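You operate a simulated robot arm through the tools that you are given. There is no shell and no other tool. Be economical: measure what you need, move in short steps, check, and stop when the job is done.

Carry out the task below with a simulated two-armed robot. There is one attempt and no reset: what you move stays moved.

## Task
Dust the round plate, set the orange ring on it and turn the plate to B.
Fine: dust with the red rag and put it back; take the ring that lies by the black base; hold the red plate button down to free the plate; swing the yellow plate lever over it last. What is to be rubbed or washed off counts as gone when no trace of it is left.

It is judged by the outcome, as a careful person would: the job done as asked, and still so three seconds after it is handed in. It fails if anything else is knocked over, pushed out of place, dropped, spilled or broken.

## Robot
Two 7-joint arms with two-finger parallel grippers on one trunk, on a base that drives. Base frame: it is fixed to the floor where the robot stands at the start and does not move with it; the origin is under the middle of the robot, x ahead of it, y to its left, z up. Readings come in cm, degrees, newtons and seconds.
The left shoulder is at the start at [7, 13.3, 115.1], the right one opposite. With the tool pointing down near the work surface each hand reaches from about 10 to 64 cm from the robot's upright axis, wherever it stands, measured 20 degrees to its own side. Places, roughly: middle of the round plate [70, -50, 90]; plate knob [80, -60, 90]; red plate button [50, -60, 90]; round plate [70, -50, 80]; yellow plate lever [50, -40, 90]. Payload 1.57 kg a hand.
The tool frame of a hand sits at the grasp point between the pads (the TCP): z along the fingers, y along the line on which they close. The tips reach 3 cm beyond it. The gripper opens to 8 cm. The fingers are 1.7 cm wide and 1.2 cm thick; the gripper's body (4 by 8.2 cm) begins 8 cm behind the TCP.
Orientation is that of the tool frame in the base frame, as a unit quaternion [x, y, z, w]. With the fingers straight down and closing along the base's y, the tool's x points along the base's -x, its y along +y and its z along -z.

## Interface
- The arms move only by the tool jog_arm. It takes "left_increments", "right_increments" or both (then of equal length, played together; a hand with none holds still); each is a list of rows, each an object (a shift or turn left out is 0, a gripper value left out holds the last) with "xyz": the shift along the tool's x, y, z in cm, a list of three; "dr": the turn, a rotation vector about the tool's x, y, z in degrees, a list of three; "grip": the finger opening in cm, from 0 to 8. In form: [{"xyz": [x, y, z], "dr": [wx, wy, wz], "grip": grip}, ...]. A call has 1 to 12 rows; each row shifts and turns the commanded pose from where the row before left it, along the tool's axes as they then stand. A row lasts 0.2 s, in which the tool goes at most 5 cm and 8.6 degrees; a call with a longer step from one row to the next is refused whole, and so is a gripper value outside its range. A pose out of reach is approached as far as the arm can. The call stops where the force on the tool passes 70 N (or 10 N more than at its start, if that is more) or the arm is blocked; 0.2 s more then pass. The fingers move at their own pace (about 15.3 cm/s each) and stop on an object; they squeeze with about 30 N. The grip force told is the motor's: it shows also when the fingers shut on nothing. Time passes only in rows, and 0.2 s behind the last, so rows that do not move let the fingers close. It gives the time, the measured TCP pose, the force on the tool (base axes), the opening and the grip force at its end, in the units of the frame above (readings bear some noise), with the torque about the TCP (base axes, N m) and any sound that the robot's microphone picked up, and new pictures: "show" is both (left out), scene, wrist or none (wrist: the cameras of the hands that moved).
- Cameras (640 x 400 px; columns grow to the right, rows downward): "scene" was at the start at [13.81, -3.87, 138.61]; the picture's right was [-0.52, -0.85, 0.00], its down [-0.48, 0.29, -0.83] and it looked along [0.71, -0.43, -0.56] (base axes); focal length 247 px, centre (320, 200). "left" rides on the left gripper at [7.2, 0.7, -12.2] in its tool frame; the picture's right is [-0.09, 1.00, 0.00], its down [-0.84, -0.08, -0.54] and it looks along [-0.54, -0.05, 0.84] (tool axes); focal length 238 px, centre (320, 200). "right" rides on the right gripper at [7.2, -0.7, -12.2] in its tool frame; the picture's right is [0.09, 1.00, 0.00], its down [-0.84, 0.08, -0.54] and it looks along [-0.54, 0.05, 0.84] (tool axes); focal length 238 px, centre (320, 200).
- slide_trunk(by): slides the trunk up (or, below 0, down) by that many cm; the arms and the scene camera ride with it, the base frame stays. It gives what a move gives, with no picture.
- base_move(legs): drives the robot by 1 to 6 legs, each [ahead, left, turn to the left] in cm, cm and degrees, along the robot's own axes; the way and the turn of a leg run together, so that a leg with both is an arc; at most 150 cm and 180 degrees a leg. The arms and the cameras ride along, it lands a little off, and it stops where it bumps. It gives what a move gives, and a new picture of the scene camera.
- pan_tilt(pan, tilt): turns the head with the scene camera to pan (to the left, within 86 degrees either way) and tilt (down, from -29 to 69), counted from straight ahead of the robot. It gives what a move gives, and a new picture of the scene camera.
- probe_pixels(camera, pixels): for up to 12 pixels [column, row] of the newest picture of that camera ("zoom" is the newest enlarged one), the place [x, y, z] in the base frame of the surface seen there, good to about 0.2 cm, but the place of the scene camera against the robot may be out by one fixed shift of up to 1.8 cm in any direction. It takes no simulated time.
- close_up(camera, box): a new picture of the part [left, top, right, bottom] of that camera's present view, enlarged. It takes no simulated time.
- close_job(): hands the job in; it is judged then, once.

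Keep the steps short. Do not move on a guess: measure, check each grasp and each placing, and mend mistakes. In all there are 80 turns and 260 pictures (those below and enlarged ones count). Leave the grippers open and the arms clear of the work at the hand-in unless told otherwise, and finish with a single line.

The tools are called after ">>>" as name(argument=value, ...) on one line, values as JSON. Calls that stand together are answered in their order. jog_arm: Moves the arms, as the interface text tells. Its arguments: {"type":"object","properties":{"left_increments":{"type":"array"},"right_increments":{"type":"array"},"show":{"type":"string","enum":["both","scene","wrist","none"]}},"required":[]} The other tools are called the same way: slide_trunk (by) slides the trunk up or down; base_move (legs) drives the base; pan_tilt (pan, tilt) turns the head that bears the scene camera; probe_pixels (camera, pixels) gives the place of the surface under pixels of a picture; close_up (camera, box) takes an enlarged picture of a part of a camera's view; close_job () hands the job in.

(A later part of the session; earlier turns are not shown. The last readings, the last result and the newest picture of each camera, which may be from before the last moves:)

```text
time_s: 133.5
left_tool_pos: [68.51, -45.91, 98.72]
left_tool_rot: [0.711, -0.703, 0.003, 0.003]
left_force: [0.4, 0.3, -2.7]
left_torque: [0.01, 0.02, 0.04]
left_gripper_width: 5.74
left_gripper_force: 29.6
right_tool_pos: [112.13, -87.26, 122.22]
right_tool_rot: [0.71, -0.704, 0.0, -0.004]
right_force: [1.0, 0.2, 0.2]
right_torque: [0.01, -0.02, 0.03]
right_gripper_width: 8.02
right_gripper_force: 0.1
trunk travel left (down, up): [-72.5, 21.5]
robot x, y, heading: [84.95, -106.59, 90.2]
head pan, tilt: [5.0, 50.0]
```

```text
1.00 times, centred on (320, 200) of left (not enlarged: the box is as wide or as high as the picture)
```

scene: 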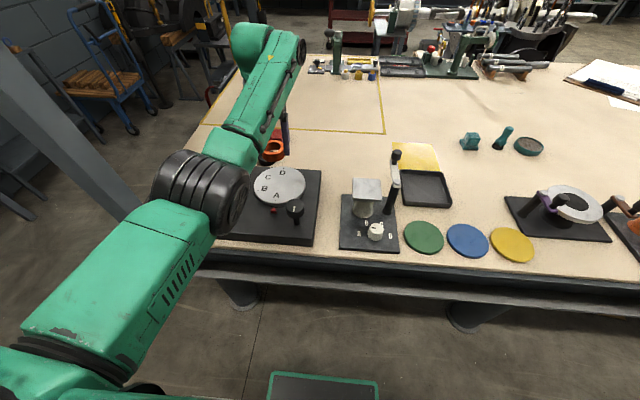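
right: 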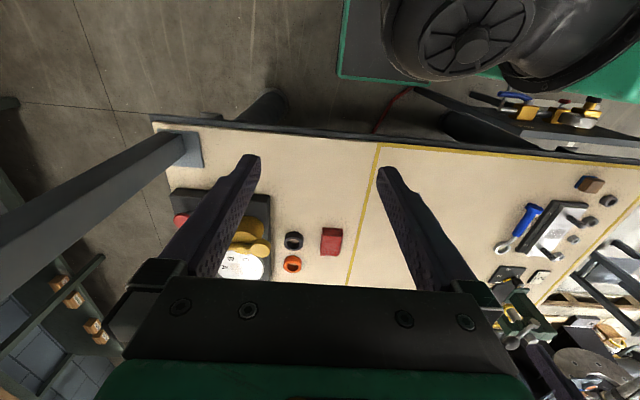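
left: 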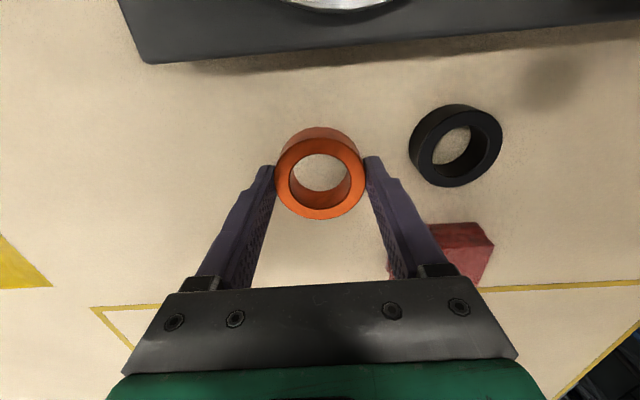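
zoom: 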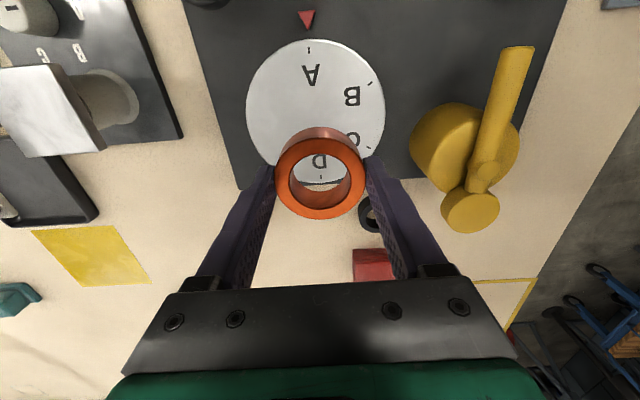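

>>> probe_pixels(camera="left", pixels=[[249, 115], [383, 115], [312, 42], [307, 18], [309, 49], [369, 84], [368, 148], [322, 178], [518, 50], [470, 210], [488, 165], [430, 140]])

>>> close_up(camera="left", box=[390, 20, 570, 250])

```text
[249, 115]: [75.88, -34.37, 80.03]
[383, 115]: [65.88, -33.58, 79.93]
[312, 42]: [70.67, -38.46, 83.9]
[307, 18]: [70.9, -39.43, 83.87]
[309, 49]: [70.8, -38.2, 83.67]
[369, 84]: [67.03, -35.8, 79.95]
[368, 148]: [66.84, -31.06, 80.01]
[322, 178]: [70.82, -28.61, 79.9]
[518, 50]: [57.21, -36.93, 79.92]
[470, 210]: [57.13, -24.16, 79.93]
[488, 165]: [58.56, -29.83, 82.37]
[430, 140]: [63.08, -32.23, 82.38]
```

```text
1.74 times, centred on (480, 135) of left
```

zoom: 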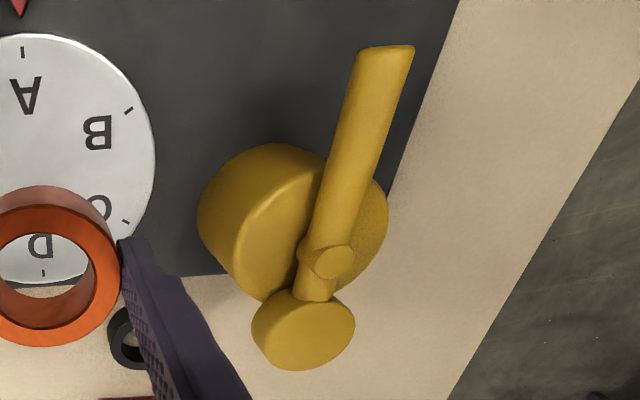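

>>> probe_pixels(camera="zoom", pixels=[[22, 52], [129, 110], [124, 222], [151, 150], [44, 272], [388, 50], [303, 335], [333, 262], [250, 215], [355, 150], [20, 5], [240, 280]])

>>> close_up(camera="left", box=[200, 0, 420, 200])

```text
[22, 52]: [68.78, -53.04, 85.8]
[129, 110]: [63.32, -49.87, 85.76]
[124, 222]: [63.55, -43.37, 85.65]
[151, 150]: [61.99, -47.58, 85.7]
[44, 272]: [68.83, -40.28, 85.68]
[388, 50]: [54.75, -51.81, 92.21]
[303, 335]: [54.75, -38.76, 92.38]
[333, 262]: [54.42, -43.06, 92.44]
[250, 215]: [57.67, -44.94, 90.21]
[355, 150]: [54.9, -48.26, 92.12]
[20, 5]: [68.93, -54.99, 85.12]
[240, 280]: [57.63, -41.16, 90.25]
```

```text
2.00 times, centred on (310, 100) of left
```

zoom: 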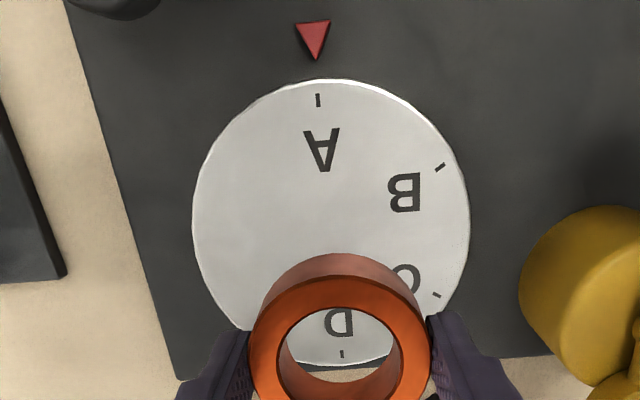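

Plate centre (68.8, −46.65), top 85.7; A and D ticks lie on the y line, B is 60° from A. Lower the ring over the centre.

>>> jog_arm(left_increments=[{"xyz": [0.4, -0.15, 1]}, {"xyz": [0.35, -0.15, 1.5]}, {"xyz": [0, 0, 2]}, {"xyz": [0, 0, 2]}, {"xyz": [0, 0, 1.5]}, {"xyz": [0, 0, 1]}, {}], show="wrist")

```text
time_s: 135.1
left_tool_pos: [69.0, -46.87, 89.78]
left_tool_rot: [0.711, -0.703, 0.003, 0.004]
left_force: [0.2, 0.4, -1.8]
left_torque: [-0.02, 0.0, -0.04]
left_gripper_width: 5.75
left_gripper_force: 29.9
right_tool_pos: [112.18, -87.57, 122.24]
right_tool_rot: [0.71, -0.704, -0.001, -0.004]
right_force: [-0.5, 0.8, 0.2]
right_torque: [0.01, -0.01, -0.01]
right_gripper_width: 8.0
right_gripper_force: 0.1
trunk travel left (down, up): [-72.5, 21.5]
robot x, y, heading: [85.29, -106.24, 89.9]
head pan, tilt: [5.0, 50.0]
```

left: 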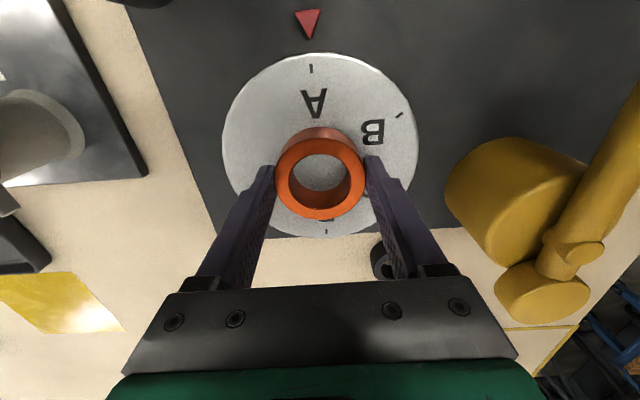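

>>> jog_arm(left_increments=[{"xyz": [-0.1, 0.15, 0.4]}, {"xyz": [0, 0, 0.3]}, {"xyz": [0, 0, 0.2]}, {}], show="none")

```text
time_s: 136.1
left_tool_pos: [68.65, -46.83, 88.9]
left_tool_rot: [0.712, -0.703, 0.002, 0.003]
left_force: [0.9, 1.5, 2.5]
left_torque: [-0.02, -0.15, 0.01]
left_gripper_width: 5.7
left_gripper_force: 29.6
right_tool_pos: [112.22, -87.64, 122.33]
right_tool_rot: [0.709, -0.705, -0.001, -0.005]
right_force: [-0.2, 0.1, -0.5]
right_torque: [0.01, -0.03, 0.01]
right_gripper_width: 8.02
right_gripper_force: 0.1
trunk travel left (down, up): [-72.5, 21.5]
robot x, y, heading: [85.11, -106.07, 90.0]
head pan, tilt: [5.0, 50.0]
```

Contact felt (force up by ~5 N). Open and lift straight up.

>>> jog_arm(left_increments=[{"grip": 6.4}, {"grip": 7.6}, {}, {"xyz": [0, 0, -1]}, {"xyz": [0, 0, -2]}, {"xyz": [0, 0, -3], "grip": 8}, {"xyz": [0, 0, -4]}, {"xyz": [0, 0, -4]}, {"xyz": [0, 0, -4]}, {}], show="both")

```text
time_s: 138.3
left_tool_pos: [68.79, -46.75, 106.8]
left_tool_rot: [0.712, -0.703, 0.003, 0.003]
left_force: [0.2, 1.1, 0.6]
left_torque: [-0.04, -0.01, 0.0]
left_gripper_width: 8.01
left_gripper_force: 0.1
right_tool_pos: [112.23, -87.52, 122.27]
right_tool_rot: [0.709, -0.705, -0.001, -0.004]
right_force: [0.5, 0.6, -0.8]
right_torque: [-0.03, 0.0, 0.0]
right_gripper_width: 7.97
right_gripper_force: 0.1
trunk travel left (down, up): [-72.5, 21.5]
robot x, y, heading: [85.11, -106.33, 89.9]
head pan, tilt: [5.0, 50.0]
```

scene: 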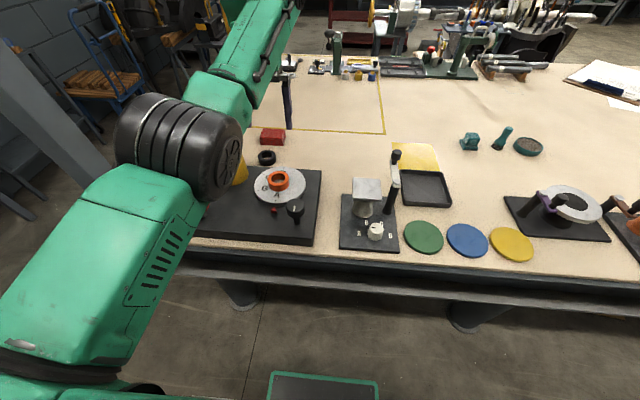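
left: 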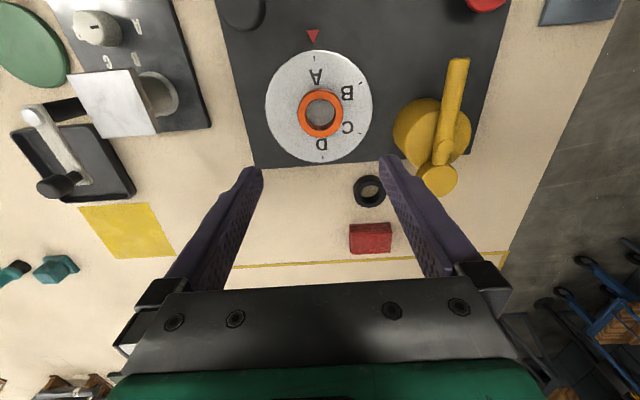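

Ring sits centred. Measure button, knob, and lever hub from here.

>>> probe_pixels(camera="left", pixels=[[487, 3], [243, 10], [396, 128], [469, 130], [425, 100], [413, 160], [420, 130], [457, 62], [437, 180], [441, 147], [320, 96], [319, 133]])

>>> probe_pixels(camera="scene", pixels=[[294, 207], [296, 212], [279, 182], [273, 210]])

>>> close_up(camera="left", box=[380, 0, 520, 220])

```text
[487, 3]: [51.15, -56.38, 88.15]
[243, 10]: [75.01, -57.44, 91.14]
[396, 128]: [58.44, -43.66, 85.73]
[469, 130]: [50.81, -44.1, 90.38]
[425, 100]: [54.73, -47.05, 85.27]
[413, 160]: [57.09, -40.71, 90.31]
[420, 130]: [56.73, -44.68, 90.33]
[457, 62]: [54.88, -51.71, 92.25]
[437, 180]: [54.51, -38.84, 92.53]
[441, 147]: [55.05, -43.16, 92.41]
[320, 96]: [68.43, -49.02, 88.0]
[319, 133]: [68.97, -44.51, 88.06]
```

```text
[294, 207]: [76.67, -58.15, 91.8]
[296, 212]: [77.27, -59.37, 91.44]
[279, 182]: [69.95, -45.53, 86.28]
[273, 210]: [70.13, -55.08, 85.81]
```

```text
1.82 times, centred on (450, 110) of left
```

zoom: 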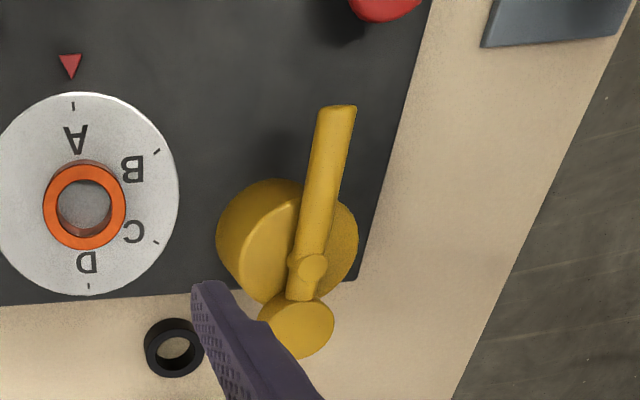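

Pivot of the lever (54.7, −43.1), handle tip (54.8, −52.5). Button (51.1, −57, 88.4), knob (75, −57, 91.1). I lower the left hand to 98 (to keep its wrist under the cabinet), close it, and move the base so left reaches the button and right the knob.

>>> jog_arm(left_increments=[{"xyz": [0, 0, -0.5], "grip": 0}, {"xyz": [0, 0, 3]}, {"xyz": [0, 0, 3]}, {"xyz": [0, 0, 2.8]}, {}], show="none")

>>> base_move(legs=[[-6, 17, 0]])

```text
time_s: 139.5
left_tool_pos: [68.51, -46.67, 98.56]
left_tool_rot: [0.712, -0.703, 0.003, 0.003]
left_force: [-0.5, 0.2, 0.9]
left_torque: [0.01, 0.02, -0.01]
left_gripper_width: 0.0
left_gripper_force: 21.7
right_tool_pos: [112.13, -87.58, 122.29]
right_tool_rot: [0.71, -0.704, -0.001, -0.006]
right_force: [-0.6, 0.0, -0.1]
right_torque: [-0.01, 0.0, 0.0]
right_gripper_width: 7.99
right_gripper_force: 0.1
trunk travel left (down, up): [-72.5, 21.5]
robot x, y, heading: [85.22, -105.65, 90.3]
head pan, tilt: [5.0, 50.0]
```

```text
time_s: 140.9
left_tool_pos: [51.99, -52.73, 98.62]
left_tool_rot: [0.712, -0.702, 0.003, 0.003]
left_force: [0.0, 0.2, -0.5]
left_torque: [0.01, 0.05, 0.0]
left_gripper_width: 0.0
left_gripper_force: 21.3
right_tool_pos: [95.83, -93.45, 122.07]
right_tool_rot: [0.711, -0.704, -0.001, -0.004]
right_force: [-0.1, 0.1, -0.5]
right_torque: [0.0, 0.01, 0.0]
right_gripper_width: 8.02
right_gripper_force: 0.0
trunk travel left (down, up): [-72.5, 21.5]
robot x, y, heading: [68.26, -112.38, 90.2]
head pan, tilt: [5.0, 50.0]
```

scene: 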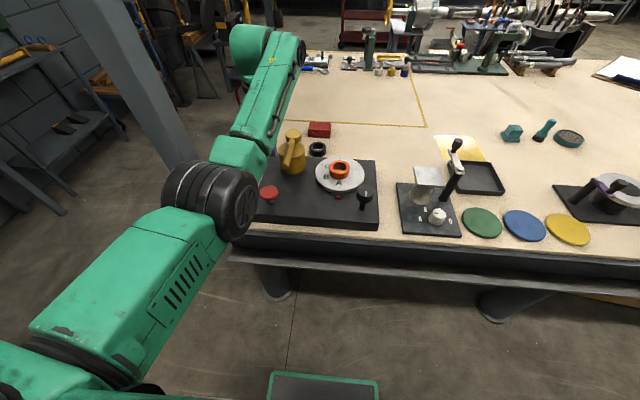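

Left hand first: 4.3 cm back over the button and a bit down. The right hand starts toward the knob: sideways and down.

>>> jog_arm(left_increments=[{"xyz": [2, 0.4, 0]}, {"xyz": [2, 0.4, 1]}, {"xyz": [0.3, 0.1, 2]}, {"xyz": [0, 0, 2]}, {}, {}, {}, {}], right_increments=[{"xyz": [0, 4, 2]}, {"xyz": [0, 4, 2]}, {"xyz": [0, 4, 2]}, {"xyz": [0, 4, 2]}, {"xyz": [-4, 1.5, 2]}, {"xyz": [-4, 0, 2]}, {"xyz": [-4, 0, 1]}, {}], show="both")

```text
time_s: 142.8
left_tool_pos: [50.82, -56.7, 93.58]
left_tool_rot: [0.712, -0.702, 0.002, 0.002]
left_force: [0.7, -0.2, -0.4]
left_torque: [-0.01, -0.03, 0.0]
left_gripper_width: 0.02
left_gripper_force: 21.4
left hand out of reach, approached as far as the arm can: row 2
right_tool_pos: [78.27, -81.56, 109.44]
right_tool_rot: [0.71, -0.705, -0.001, -0.005]
right_force: [0.5, 0.2, -1.1]
right_torque: [0.0, -0.01, -0.01]
right_gripper_width: 8.01
right_gripper_force: 0.1
trunk travel left (down, up): [-72.5, 21.5]
robot x, y, heading: [68.66, -111.81, 90.3]
head pan, tilt: [5.0, 50.0]
```

scene: 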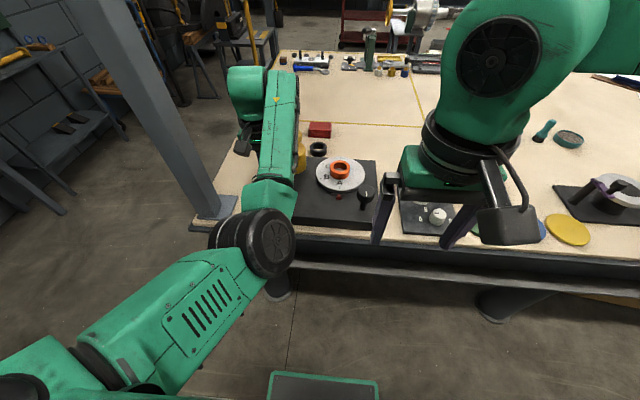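
right: 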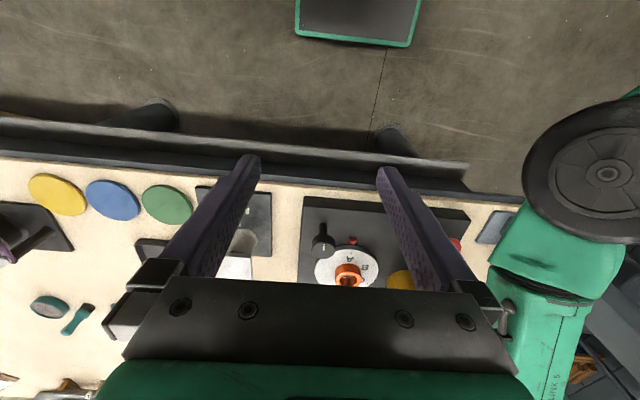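
left: 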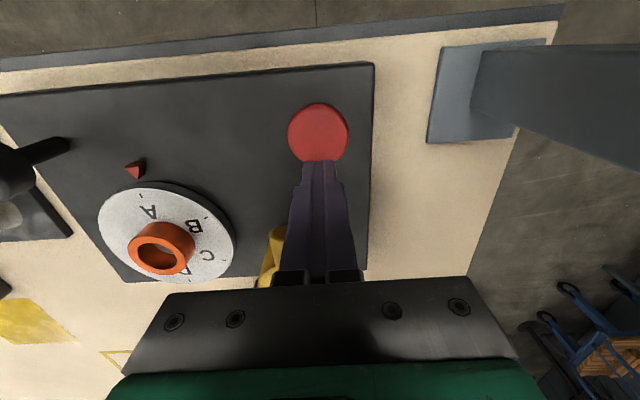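

>>> probe_pixels(camera="left", pixels=[[318, 132], [290, 132], [347, 132], [318, 104], [318, 158]])

>>> probe_pixels(camera="right", pixels=[[323, 242], [313, 243], [333, 243], [321, 228]])

>>> close_up(camera="right", box=[280, 180, 480, 300])

```text
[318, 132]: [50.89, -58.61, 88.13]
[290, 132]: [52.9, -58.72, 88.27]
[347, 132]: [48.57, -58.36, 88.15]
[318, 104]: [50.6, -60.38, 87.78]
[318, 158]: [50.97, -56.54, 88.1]
```

```text
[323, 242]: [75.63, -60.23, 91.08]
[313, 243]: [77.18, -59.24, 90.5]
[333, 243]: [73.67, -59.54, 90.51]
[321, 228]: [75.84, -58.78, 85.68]
```

```text
3.20 times, centred on (380, 240) of right
```

zoom: 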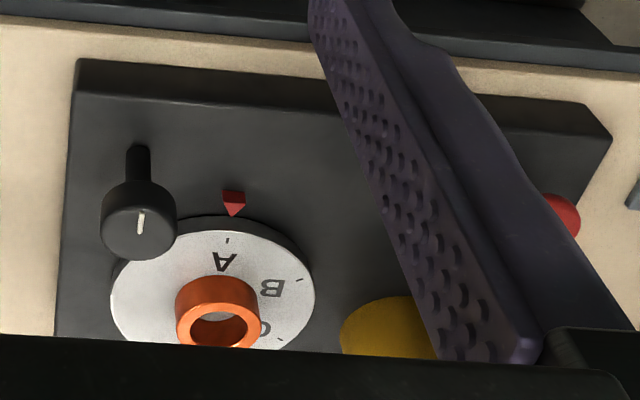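

Button centre is (50.8, −58.4). Shift the left hand 1.7 cm back; bring the right hand above the knob (75.4, −58.4) to z≈100.

>>> jog_arm(left_increments=[{"xyz": [0.8, 0, 0]}, {"xyz": [0.9, 0, 0.5]}, {}, {}, {}, {}, {}, {}], right_increments=[{"xyz": [-4, 1, 0]}, {"xyz": [-4, 1, 1]}, {"xyz": [-4, 0.9, 2]}, {"xyz": [-4, 0, 2]}, {"xyz": [-4, 0, 2]}, {"xyz": [-3.2, 0, 2]}, {}, {}], show="wrist")

>>> close_up(camera="right", box=[240, 60, 400, 190])

```text
time_s: 144.6
left_tool_pos: [50.85, -58.32, 93.12]
left_tool_rot: [0.711, -0.703, 0.002, 0.003]
left_force: [0.8, 0.8, -0.3]
left_torque: [0.0, 0.0, 0.01]
left_gripper_width: 0.0
left_gripper_force: 21.0
right_tool_pos: [80.28, -63.19, 100.6]
right_tool_rot: [0.71, -0.704, -0.001, -0.005]
right_force: [-0.3, -0.6, -0.6]
right_torque: [0.01, -0.02, 0.0]
right_gripper_width: 8.0
right_gripper_force: 0.0
right hand out of reach, approached as far as the arm can: row 4, 5, 6
trunk travel left (down, up): [-72.5, 21.5]
robot x, y, heading: [68.67, -112.07, 90.4]
head pan, tilt: [5.0, 50.0]
```

right: 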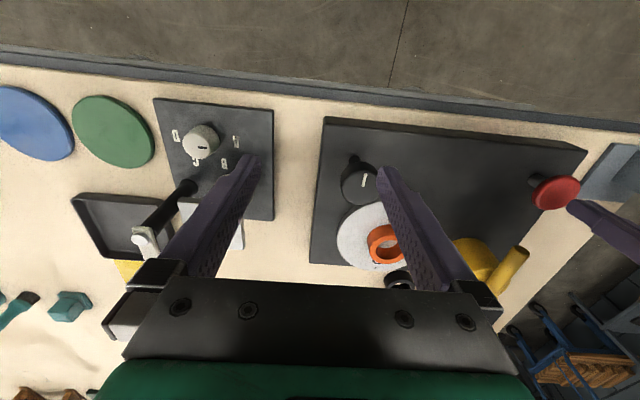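
left: 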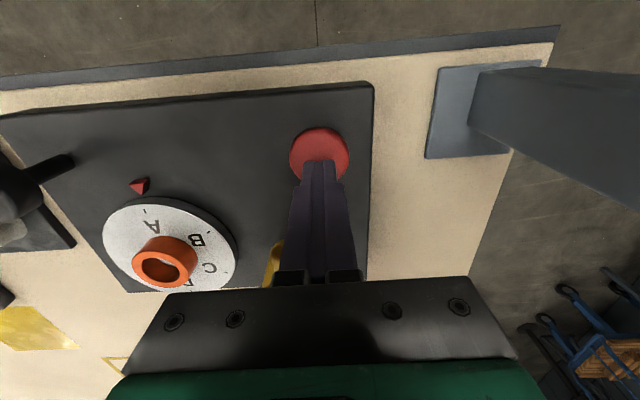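

```text
3.08 times, centred on (320, 125) of right
```

zoom: 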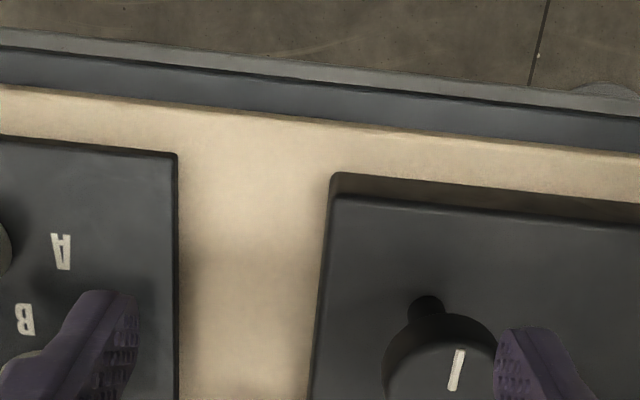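

Right hand stops short at (80.3, −63.2). Lower it 4 cm (tips still above the knob) and try again.

>>> jog_arm(right_increments=[{"xyz": [0, 0, 2]}, {"xyz": [0, 0, 1.5]}, {"xyz": [-1, 1, 0]}, {"xyz": [-1, 1, 0]}, {"xyz": [-1, 1, 0]}, {"xyz": [-1, 1, 0]}, {"xyz": [-0.8, 0.9, 0]}, {}], show="wrist")

```text
time_s: 146.3
left_tool_pos: [50.8, -58.29, 93.1]
left_tool_rot: [0.712, -0.703, 0.003, 0.004]
left_force: [-0.2, 0.1, -0.2]
left_torque: [-0.02, -0.02, 0.04]
left_gripper_width: 0.0
left_gripper_force: 21.3
right_tool_pos: [80.57, -63.39, 97.17]
right_tool_rot: [0.71, -0.705, -0.002, -0.004]
right_force: [-0.5, -0.7, 0.1]
right_torque: [-0.01, 0.01, -0.02]
right_gripper_width: 8.02
right_gripper_force: 0.0
right hand out of reach, approached as far as the arm can: row 2, 3, 4, 5, 6, 7
trunk travel left (down, up): [-72.5, 21.5]
robot x, y, heading: [68.68, -112.41, 90.3]
head pan, tilt: [5.0, 50.0]
```

right: 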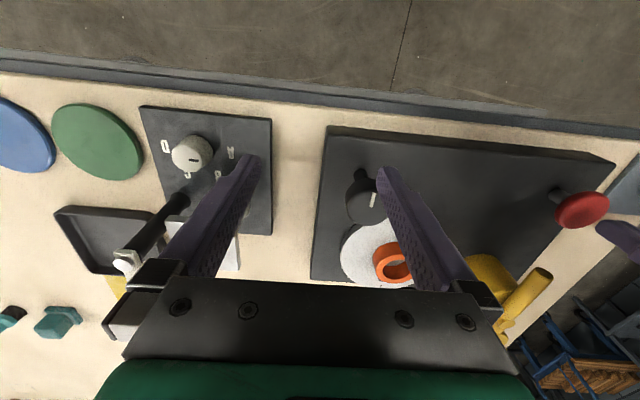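

Test single directions to learn the limit: only ahead 4, then only left 3.

>>> jog_arm(right_increments=[{"xyz": [0, 0, -2]}, {"xyz": [-2, 0, 0]}, {"xyz": [-2, 0, 0]}, {"xyz": [-2, 0, 0]}, {}], show="none")

>>> jog_arm(right_increments=[{"xyz": [0, 2, 0]}, {"xyz": [0, 2, 0]}, {}], show="none")

>>> jog_arm(right_increments=[{"dr": [0, 0, 8]}, {"dr": [0, 0, 8]}, {"dr": [0, 0, 8]}, {}], show="none")

```text
time_s: 147.6
left_tool_pos: [50.73, -58.35, 93.23]
left_tool_rot: [0.711, -0.703, 0.002, 0.004]
left_force: [0.1, 0.5, -1.2]
left_torque: [0.01, 0.06, 0.01]
left_gripper_width: 0.02
left_gripper_force: 21.1
right_tool_pos: [83.26, -60.76, 99.64]
right_tool_rot: [0.71, -0.704, -0.002, -0.005]
right_force: [-0.8, 0.0, 0.0]
right_torque: [-0.03, 0.01, -0.01]
right_gripper_width: 7.96
right_gripper_force: 0.1
right hand out of reach, approached as far as the arm can: row 2, 3, 4
trunk travel left (down, up): [-72.5, 21.5]
robot x, y, heading: [68.99, -111.99, 90.3]
head pan, tilt: [5.0, 50.0]
```

```text
time_s: 148.3
left_tool_pos: [50.84, -58.24, 93.22]
left_tool_rot: [0.712, -0.702, 0.003, 0.004]
left_force: [0.5, 0.5, 0.4]
left_torque: [0.0, -0.02, 0.01]
left_gripper_width: 0.0
left_gripper_force: 21.3
right_tool_pos: [80.97, -62.57, 99.77]
right_tool_rot: [0.71, -0.704, -0.003, -0.005]
right_force: [0.4, -0.7, -0.6]
right_torque: [0.01, -0.03, 0.01]
right_gripper_width: 8.04
right_gripper_force: 0.1
right hand out of reach, approached as far as the arm can: row 1, 2
trunk travel left (down, up): [-72.5, 21.5]
robot x, y, heading: [68.75, -112.39, 90.3]
head pan, tilt: [5.0, 50.0]
```

```text
time_s: 149.3
left_tool_pos: [50.76, -58.32, 93.24]
left_tool_rot: [0.712, -0.702, 0.003, 0.004]
left_force: [0.6, -0.3, 0.3]
left_torque: [0.0, -0.02, -0.01]
left_gripper_width: 0.0
left_gripper_force: 21.4
right_tool_pos: [80.89, -62.61, 99.75]
right_tool_rot: [-0.548, 0.837, 0.004, 0.004]
right_force: [0.2, -0.3, -0.3]
right_torque: [-0.02, 0.0, 0.0]
right_gripper_width: 7.99
right_gripper_force: 0.2
trunk travel left (down, up): [-72.5, 21.5]
robot x, y, heading: [68.19, -112.1, 90.3]
head pan, tilt: [5.0, 50.0]
```

The right arm can't reach further ahead-left from here, but turning the robot ~28° left brings the knob nearer to it and leaves the button at the left arm's good distance. First check heights of the left forearm against the cabinet, and raise both hands.

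>>> jog_arm(left_increments=[{"xyz": [0, 0, -2]}, {"xyz": [0, 0, -2]}, {"xyz": [0, 0, -1]}, {}], right_increments=[{"xyz": [2, 0, -4], "dr": [0, 0, -8]}, {"xyz": [2, 0, -4], "dr": [0, 0, -8]}, {"xyz": [0, 0, -4], "dr": [0, 0, -8]}, {}], show="scene")

>>> probe_pixels(camera="scene", pixels=[[240, 85], [270, 85], [285, 80], [275, 150], [260, 230], [235, 80]])

```text
time_s: 150.3
left_tool_pos: [50.35, -56.6, 97.44]
left_tool_rot: [0.712, -0.702, 0.003, 0.003]
left_force: [-0.7, -0.3, -0.2]
left_torque: [0.04, -0.04, 0.04]
left_gripper_width: 0.01
left_gripper_force: 21.2
left hand out of reach, approached as far as the arm can: row 1, 2, 3
right_tool_pos: [79.66, -66.45, 111.7]
right_tool_rot: [0.711, -0.703, 0.0, -0.004]
right_force: [1.0, -0.3, -0.7]
right_torque: [-0.01, 0.0, 0.0]
right_gripper_width: 8.02
right_gripper_force: 0.1
trunk travel left (down, up): [-72.5, 21.5]
robot x, y, heading: [68.71, -112.39, 90.3]
head pan, tilt: [5.0, 50.0]
```

scene: 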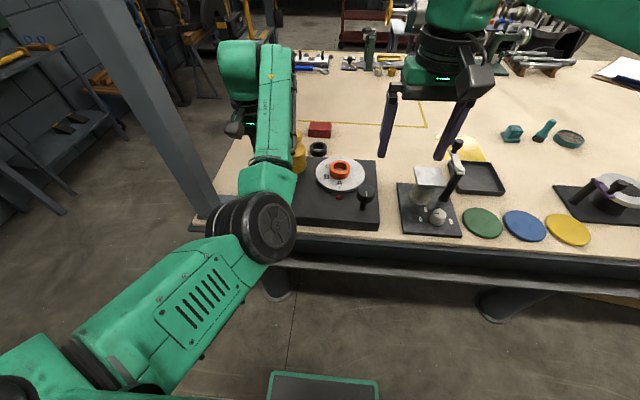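

```text
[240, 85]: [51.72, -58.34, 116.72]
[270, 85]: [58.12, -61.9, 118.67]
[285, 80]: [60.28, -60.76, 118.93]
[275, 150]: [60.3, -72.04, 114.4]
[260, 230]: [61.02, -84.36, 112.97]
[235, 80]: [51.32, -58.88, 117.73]
```

The left wrist tops out well under the cabinet. Now shift right/ahead and turn 28° left.

>>> base_move(legs=[[11.4, -20.8, 0], [0, 0, 28]])

```text
time_s: 153.5
left_tool_pos: [47.32, -60.53, 97.49]
left_tool_rot: [0.86, -0.51, 0.004, 0.002]
left_force: [0.5, -0.3, -0.9]
left_torque: [-0.02, -0.01, -0.01]
left_gripper_width: 0.0
left_gripper_force: 20.9
right_tool_pos: [77.8, -55.44, 111.77]
right_tool_rot: [0.859, -0.512, -0.003, -0.005]
right_force: [0.0, -0.7, -0.4]
right_torque: [-0.01, 0.02, -0.04]
right_gripper_width: 8.0
right_gripper_force: 0.1
trunk travel left (down, up): [-72.5, 21.5]
robot x, y, heading: [89.59, -100.64, 118.3]
head pan, tilt: [5.0, 50.0]
```

scene: 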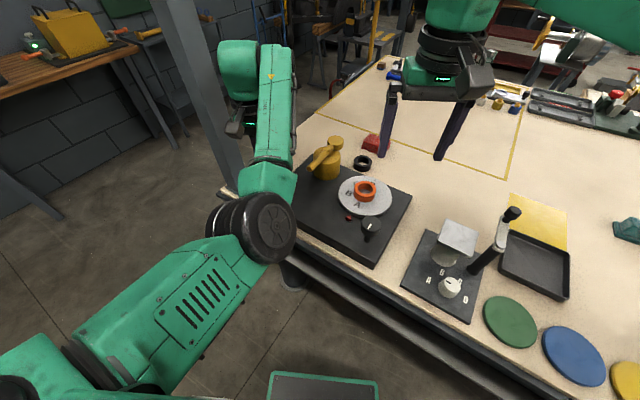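

Left hand to over the button, right hand to over the knob at z≈99.

>>> jog_arm(left_increments=[{"xyz": [-0.1, -2, 1]}, {"xyz": [-0.1, -2.1, 2]}, {"xyz": [0, 0, 1.5]}, {}, {}, {}], right_increments=[{"xyz": [0.7, 1.7, 1]}, {"xyz": [0.7, 1.8, 2]}, {"xyz": [0, 0, 3]}, {"xyz": [0, 0, 3]}, {"xyz": [0, 0, 3]}, {}], show="wrist")

```text
time_s: 154.9
left_tool_pos: [50.84, -58.41, 93.12]
left_tool_rot: [0.86, -0.51, 0.004, 0.002]
left_force: [1.1, 0.1, 0.8]
left_torque: [-0.01, 0.0, 0.0]
left_gripper_width: 0.0
left_gripper_force: 21.1
right_tool_pos: [76.33, -57.77, 100.81]
right_tool_rot: [0.859, -0.512, -0.003, -0.005]
right_force: [-0.3, -0.1, -0.2]
right_torque: [0.03, 0.01, 0.01]
right_gripper_width: 8.0
right_gripper_force: 0.1
right hand out of reach, approached as far as the arm can: row 2
trunk travel left (down, up): [-72.5, 21.5]
robot x, y, heading: [89.63, -100.84, 118.3]
head pan, tilt: [5.0, 50.0]
```

right: 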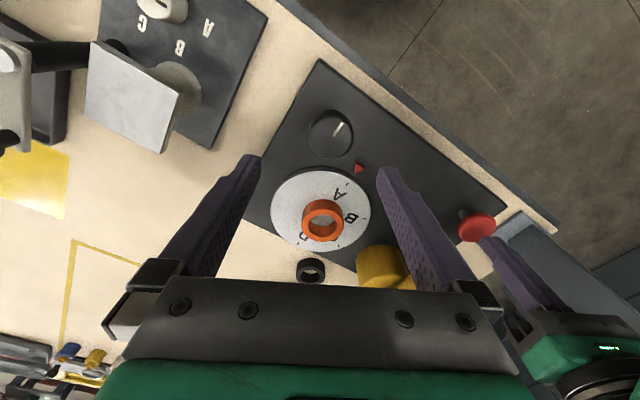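
left: 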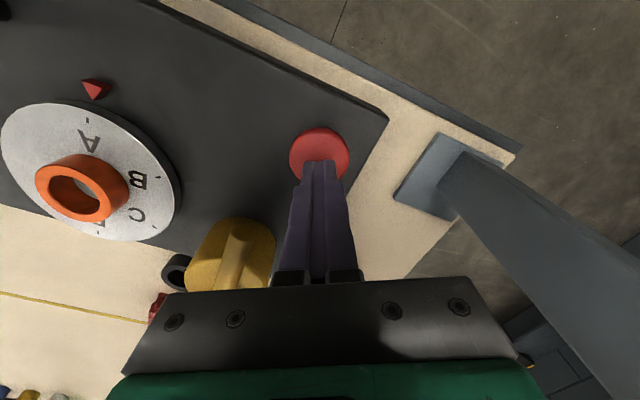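

Both are in place. Measure the knob from the right camera.

>>> probe_pixels(camera="right", pixels=[[331, 133], [311, 133], [350, 133], [331, 114], [331, 152], [341, 129]])

>>> close_up(camera="right", box=[230, 60, 430, 270])

```text
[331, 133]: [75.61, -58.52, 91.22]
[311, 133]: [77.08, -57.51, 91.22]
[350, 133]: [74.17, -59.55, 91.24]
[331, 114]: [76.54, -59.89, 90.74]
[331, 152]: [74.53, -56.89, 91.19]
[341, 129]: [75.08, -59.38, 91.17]
```

```text
1.90 times, centred on (330, 165) of right
```

zoom: 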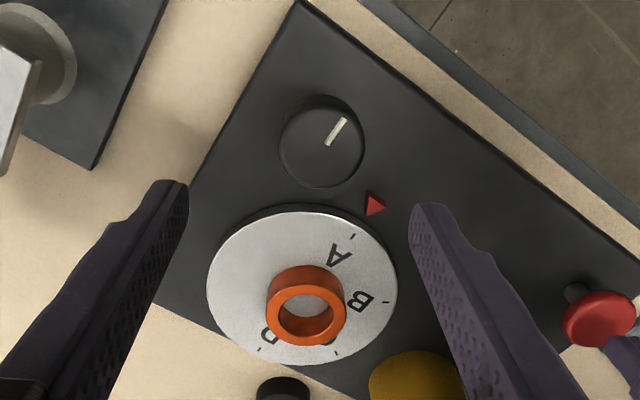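

Knob centre (75.55, −58.4), top 91.2, ⌀3.6. Centre the right hand and go down to TCP 91.2 (tips 88.2), with a check at the end.

>>> jog_arm(right_increments=[{"xyz": [0.2, 1.0, 1]}, {"xyz": [0, 0, 2]}, {"xyz": [0, 0, 2]}, {"xyz": [0, 0, 1]}, {}], show="none")

```text
time_s: 156.1
left_tool_pos: [50.88, -58.19, 93.03]
left_tool_rot: [0.86, -0.51, 0.003, 0.002]
left_force: [-0.4, -0.6, 0.8]
left_torque: [-0.04, -0.01, -0.02]
left_gripper_width: 0.0
left_gripper_force: 21.5
right_tool_pos: [76.16, -58.28, 94.95]
right_tool_rot: [0.859, -0.512, -0.003, -0.004]
right_force: [0.8, 0.9, -0.2]
right_torque: [0.01, 0.04, 0.03]
right_gripper_width: 8.02
right_gripper_force: 0.0
right hand out of reach, approached as far as the arm can: row 2, 4
trunk travel left (down, up): [-72.5, 21.5]
robot x, y, heading: [89.36, -101.32, 118.3]
head pan, tilt: [5.0, 50.0]
```

Just short by 0.6 cm at the limit. I shift the base 1.2 ahead and 1.2 left to give the right arm slack (both hands are above the parts), and re-centre.

>>> base_move(legs=[[1.3, 1.3, 0]])

```text
time_s: 156.9
left_tool_pos: [49.4, -57.81, 93.22]
left_tool_rot: [0.86, -0.51, 0.002, 0.004]
left_force: [1.5, -0.4, -0.3]
left_torque: [0.01, 0.06, -0.02]
left_gripper_width: 0.0
left_gripper_force: 21.2
right_tool_pos: [74.76, -57.92, 94.94]
right_tool_rot: [0.859, -0.512, -0.005, -0.004]
right_force: [-0.3, -0.3, 0.5]
right_torque: [-0.01, 0.02, 0.01]
right_gripper_width: 8.0
right_gripper_force: 0.0
trunk travel left (down, up): [-72.5, 21.5]
robot x, y, heading: [87.13, -100.8, 118.3]
head pan, tilt: [5.0, 50.0]
```

scene: 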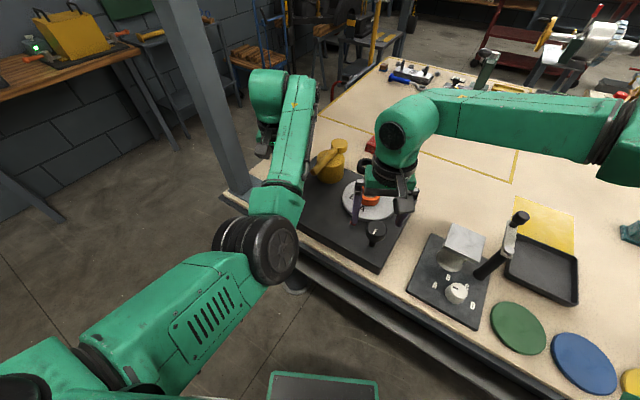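

>>> jog_arm(left_increments=[{"xyz": [0.6, -0.5, 0]}, {"xyz": [0.6, -0.5, 0]}, {}, {}, {}], right_increments=[{"xyz": [0.8, -0.45, 0]}, {"xyz": [0, 0, 1.5]}, {"xyz": [0, 0, 1.2]}, {"xyz": [0, 0, 1.0]}, {}], show="wrist")

```text
time_s: 158.1
left_tool_pos: [50.59, -58.16, 92.97]
left_tool_rot: [0.86, -0.51, 0.003, 0.003]
left_force: [1.1, -0.4, 0.3]
left_torque: [0.01, 0.02, 0.01]
left_gripper_width: 0.0
left_gripper_force: 21.5
right_tool_pos: [75.36, -58.32, 91.53]
right_tool_rot: [0.859, -0.512, -0.004, -0.003]
right_force: [-0.6, 0.0, 0.7]
right_torque: [0.03, 0.0, 0.01]
right_gripper_width: 8.0
right_gripper_force: 0.1
right hand out of reach, approached as far as the arm can: row 4
trunk travel left (down, up): [-72.5, 21.5]
robot x, y, heading: [87.71, -100.45, 117.9]
head pan, tilt: [5.0, 50.0]
```

right: 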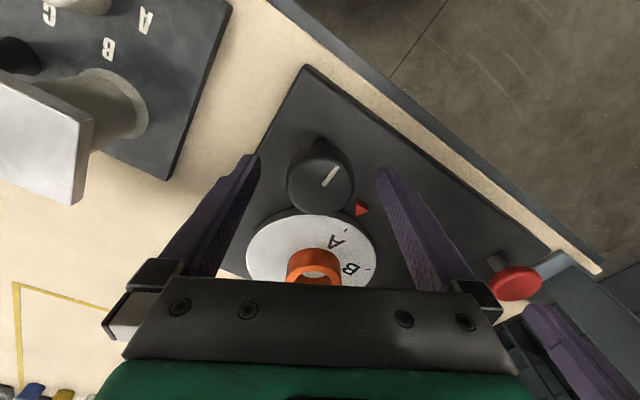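
left: 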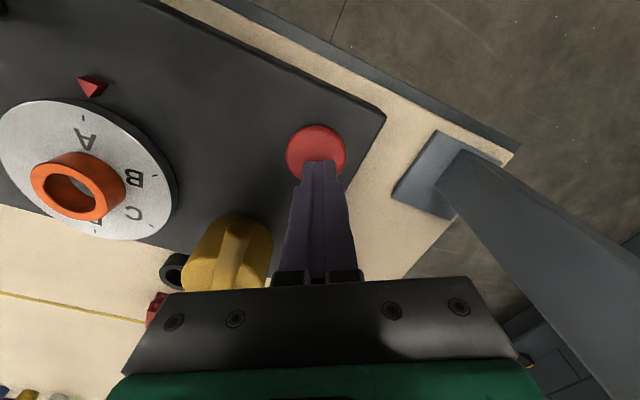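

Right hand is around the knob. Close it, then press the button with the left in small steps.

>>> jog_arm(left_increments=[{}, {}, {}, {"xyz": [0, 0, 0.8]}, {"xyz": [0, 0, 0.7]}, {"xyz": [0, 0, 0.4]}, {"xyz": [0, 0, 0.3]}, {"xyz": [0, 0, 0.3]}, {}], right_increments=[{"grip": 5}, {"grip": 3}, {"grip": 2}, {}, {}, {}, {}, {}, {}], show="wrist")

```text
time_s: 160.1
left_tool_pos: [50.52, -58.33, 90.57]
left_tool_rot: [0.86, -0.51, 0.003, 0.001]
left_force: [1.2, 1.5, 2.0]
left_torque: [0.0, -0.04, 0.0]
left_gripper_width: 0.0
left_gripper_force: 21.1
right_tool_pos: [75.39, -58.28, 91.44]
right_tool_rot: [0.859, -0.512, -0.004, -0.003]
right_force: [-1.6, -1.7, -3.6]
right_torque: [0.08, 0.06, 0.01]
right_gripper_width: 4.29
right_gripper_force: 45.0
trunk travel left (down, up): [-72.5, 21.5]
robot x, y, heading: [87.81, -100.77, 118.4]
head pan, tilt: [5.0, 50.0]
```

right: 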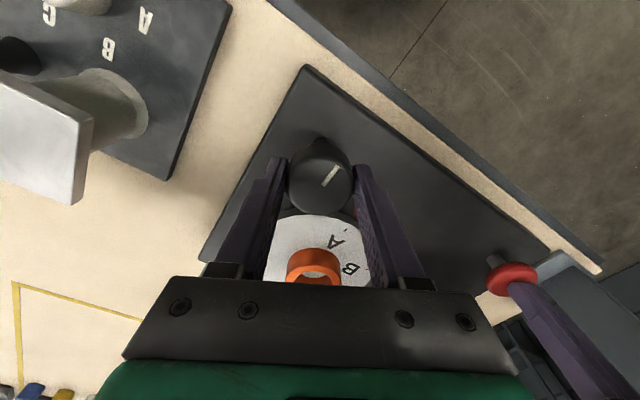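
left: 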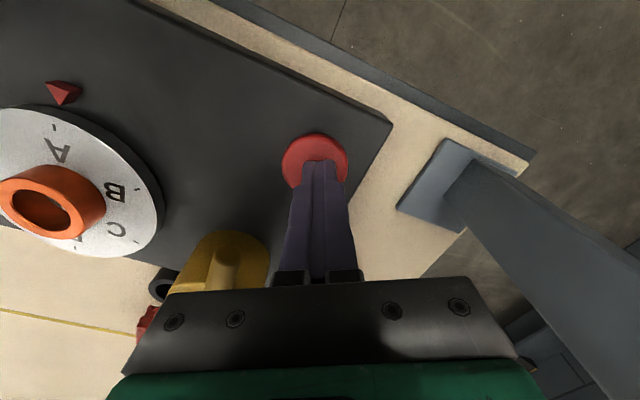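

Knob held (4.3 cm). Button just touched (≈2–3 N). Press further.

>>> jog_arm(left_increments=[{"xyz": [0, 0, 0.3]}, {"xyz": [0, 0, 0.3]}, {"xyz": [0, 0, 0.2]}, {}], show="none")

```text
time_s: 161.1
left_tool_pos: [50.59, -58.51, 89.82]
left_tool_rot: [0.86, -0.51, 0.002, 0.003]
left_force: [-1.0, 0.6, 7.0]
left_torque: [0.07, 0.06, 0.06]
left_gripper_width: 0.02
left_gripper_force: 21.4
right_tool_pos: [75.55, -58.33, 91.55]
right_tool_rot: [0.859, -0.512, -0.004, -0.004]
right_force: [-2.3, -1.0, -4.8]
right_torque: [-0.24, -0.04, -0.02]
right_gripper_width: 4.31
right_gripper_force: 45.3
trunk travel left (down, up): [-72.5, 21.5]
robot x, y, heading: [87.75, -100.4, 118.2]
head pan, tilt: [5.0, 50.0]
5 turns are left
```

Few turns remain, so I combine: press the button 0.6 cm more and turn the knob 24° counter-clockwise, watching plate and pointer.

>>> jog_arm(left_increments=[{"xyz": [0, 0, 0.3]}, {"xyz": [0, 0, 0.3]}, {}, {}, {}, {}, {}], right_increments=[{}, {}, {}, {"dr": [0, 0, -8]}, {"dr": [0, 0, -8]}, {"dr": [0, 0, -8]}, {}], show="wrist")

>>> close_up(camera="left", box=[0, 40, 220, 280])

>>> probe_pixels(camera="left", pixels=[[318, 140], [235, 262], [200, 290]])

```text
time_s: 162.7
left_tool_pos: [50.56, -58.34, 89.63]
left_tool_rot: [0.861, -0.509, 0.0, 0.001]
left_force: [9.0, -10.9, 46.3]
left_torque: [-0.18, -0.22, -0.1]
left_gripper_width: 0.01
left_gripper_force: 21.2
right_tool_pos: [75.56, -58.23, 91.56]
right_tool_rot: [0.947, -0.321, -0.006, -0.006]
right_force: [-22.6, 18.4, -15.1]
right_torque: [0.16, 0.18, 0.03]
right_gripper_width: 4.32
right_gripper_force: 44.9
trunk travel left (down, up): [-72.5, 21.5]
robot x, y, heading: [87.95, -100.02, 118.4]
head pan, tilt: [5.0, 50.0]
```

right: 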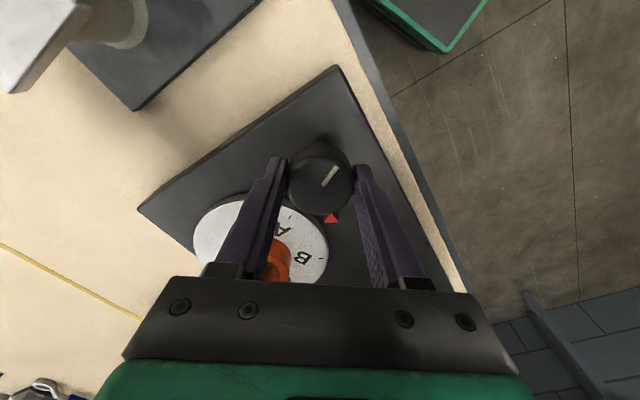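
left: 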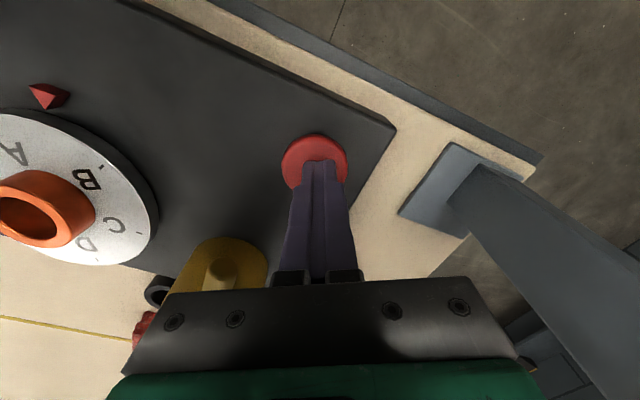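

```text
1.67 times, centred on (110, 160) of left
```

zoom: 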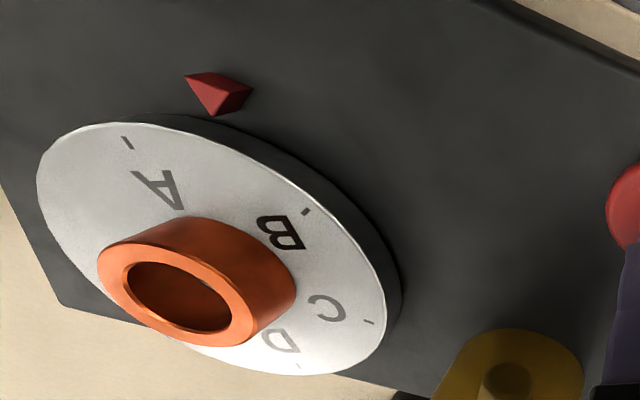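

```text
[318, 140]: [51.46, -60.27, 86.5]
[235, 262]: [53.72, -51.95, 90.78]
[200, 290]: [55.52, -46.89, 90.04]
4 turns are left
```

The plate turns with the knob the right way (A left the pointer, B approaches). I measure the ticks now, then turn 36° more and look again.

>>> probe_pixels(camera="zoom", pixels=[[127, 143], [306, 212], [369, 322], [298, 366], [215, 112]])

>>> jog_arm(right_increments=[{"dr": [0, 0, -7.2]}, {"dr": [0, 0, -7.2]}, {"dr": [0, 0, -7.2]}, {"dr": [0, 0, -7.2]}, {"dr": [0, 0, -7.2]}, {}, {}], show="wrist")

>>> close_up(camera="left", box=[0, 40, 220, 280])

>>> probe_pixels(camera="zoom", pixels=[[220, 135], [225, 140], [230, 148], [306, 212], [215, 112], [298, 366]])

>>> close_up(camera="scene", box=[290, 130, 430, 270])

```text
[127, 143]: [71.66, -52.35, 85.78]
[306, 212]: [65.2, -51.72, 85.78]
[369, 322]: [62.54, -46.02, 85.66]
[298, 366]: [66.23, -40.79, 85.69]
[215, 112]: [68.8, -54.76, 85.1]
```

```text
time_s: 163.6
left_tool_pos: [50.54, -58.36, 89.77]
left_tool_rot: [0.86, -0.51, 0.0, 0.003]
left_force: [2.0, 4.4, 16.0]
left_torque: [0.18, -0.1, 0.15]
left_gripper_width: 0.01
left_gripper_force: 21.1
right_tool_pos: [76.04, -58.37, 91.55]
right_tool_rot: [0.99, -0.141, -0.008, -0.024]
right_force: [0.7, 5.1, -1.2]
right_torque: [0.59, 0.72, -0.07]
right_gripper_width: 4.31
right_gripper_force: 45.4
right hand out of reach, approached as far as the arm can: row 3, 4
trunk travel left (down, up): [-72.5, 21.5]
robot x, y, heading: [87.48, -100.67, 118.5]
head pan, tilt: [5.0, 50.0]
stopped in row 4 (right hand): the force on the tool passed its limit at 80 N (the readings are from after the stop); the commanded pose is now the measured one
```

right: 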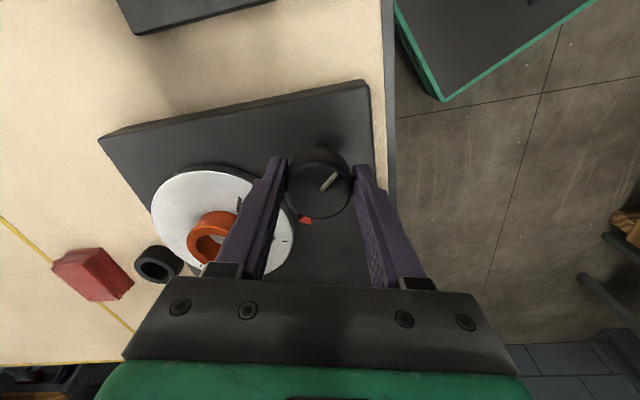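

```text
1.67 times, centred on (110, 160) of left
```

zoom: 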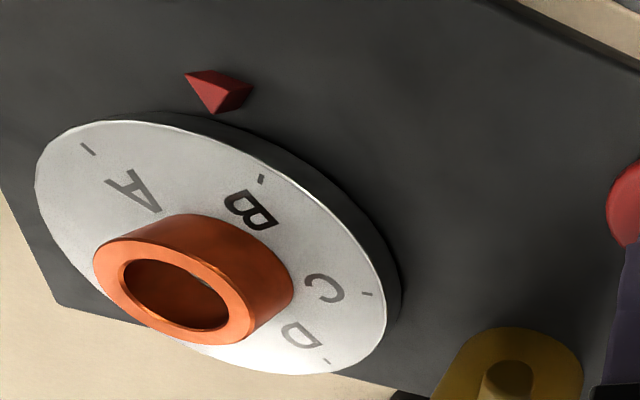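

```text
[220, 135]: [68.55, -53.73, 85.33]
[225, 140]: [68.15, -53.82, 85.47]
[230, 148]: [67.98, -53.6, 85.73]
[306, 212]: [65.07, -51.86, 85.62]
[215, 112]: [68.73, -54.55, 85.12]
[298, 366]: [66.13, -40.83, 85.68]
```

```text
2.86 times, centred on (360, 200) of scene
3 turns are left
```

zoom: 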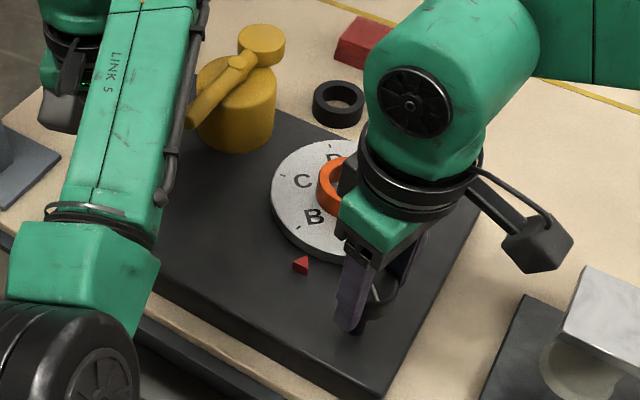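

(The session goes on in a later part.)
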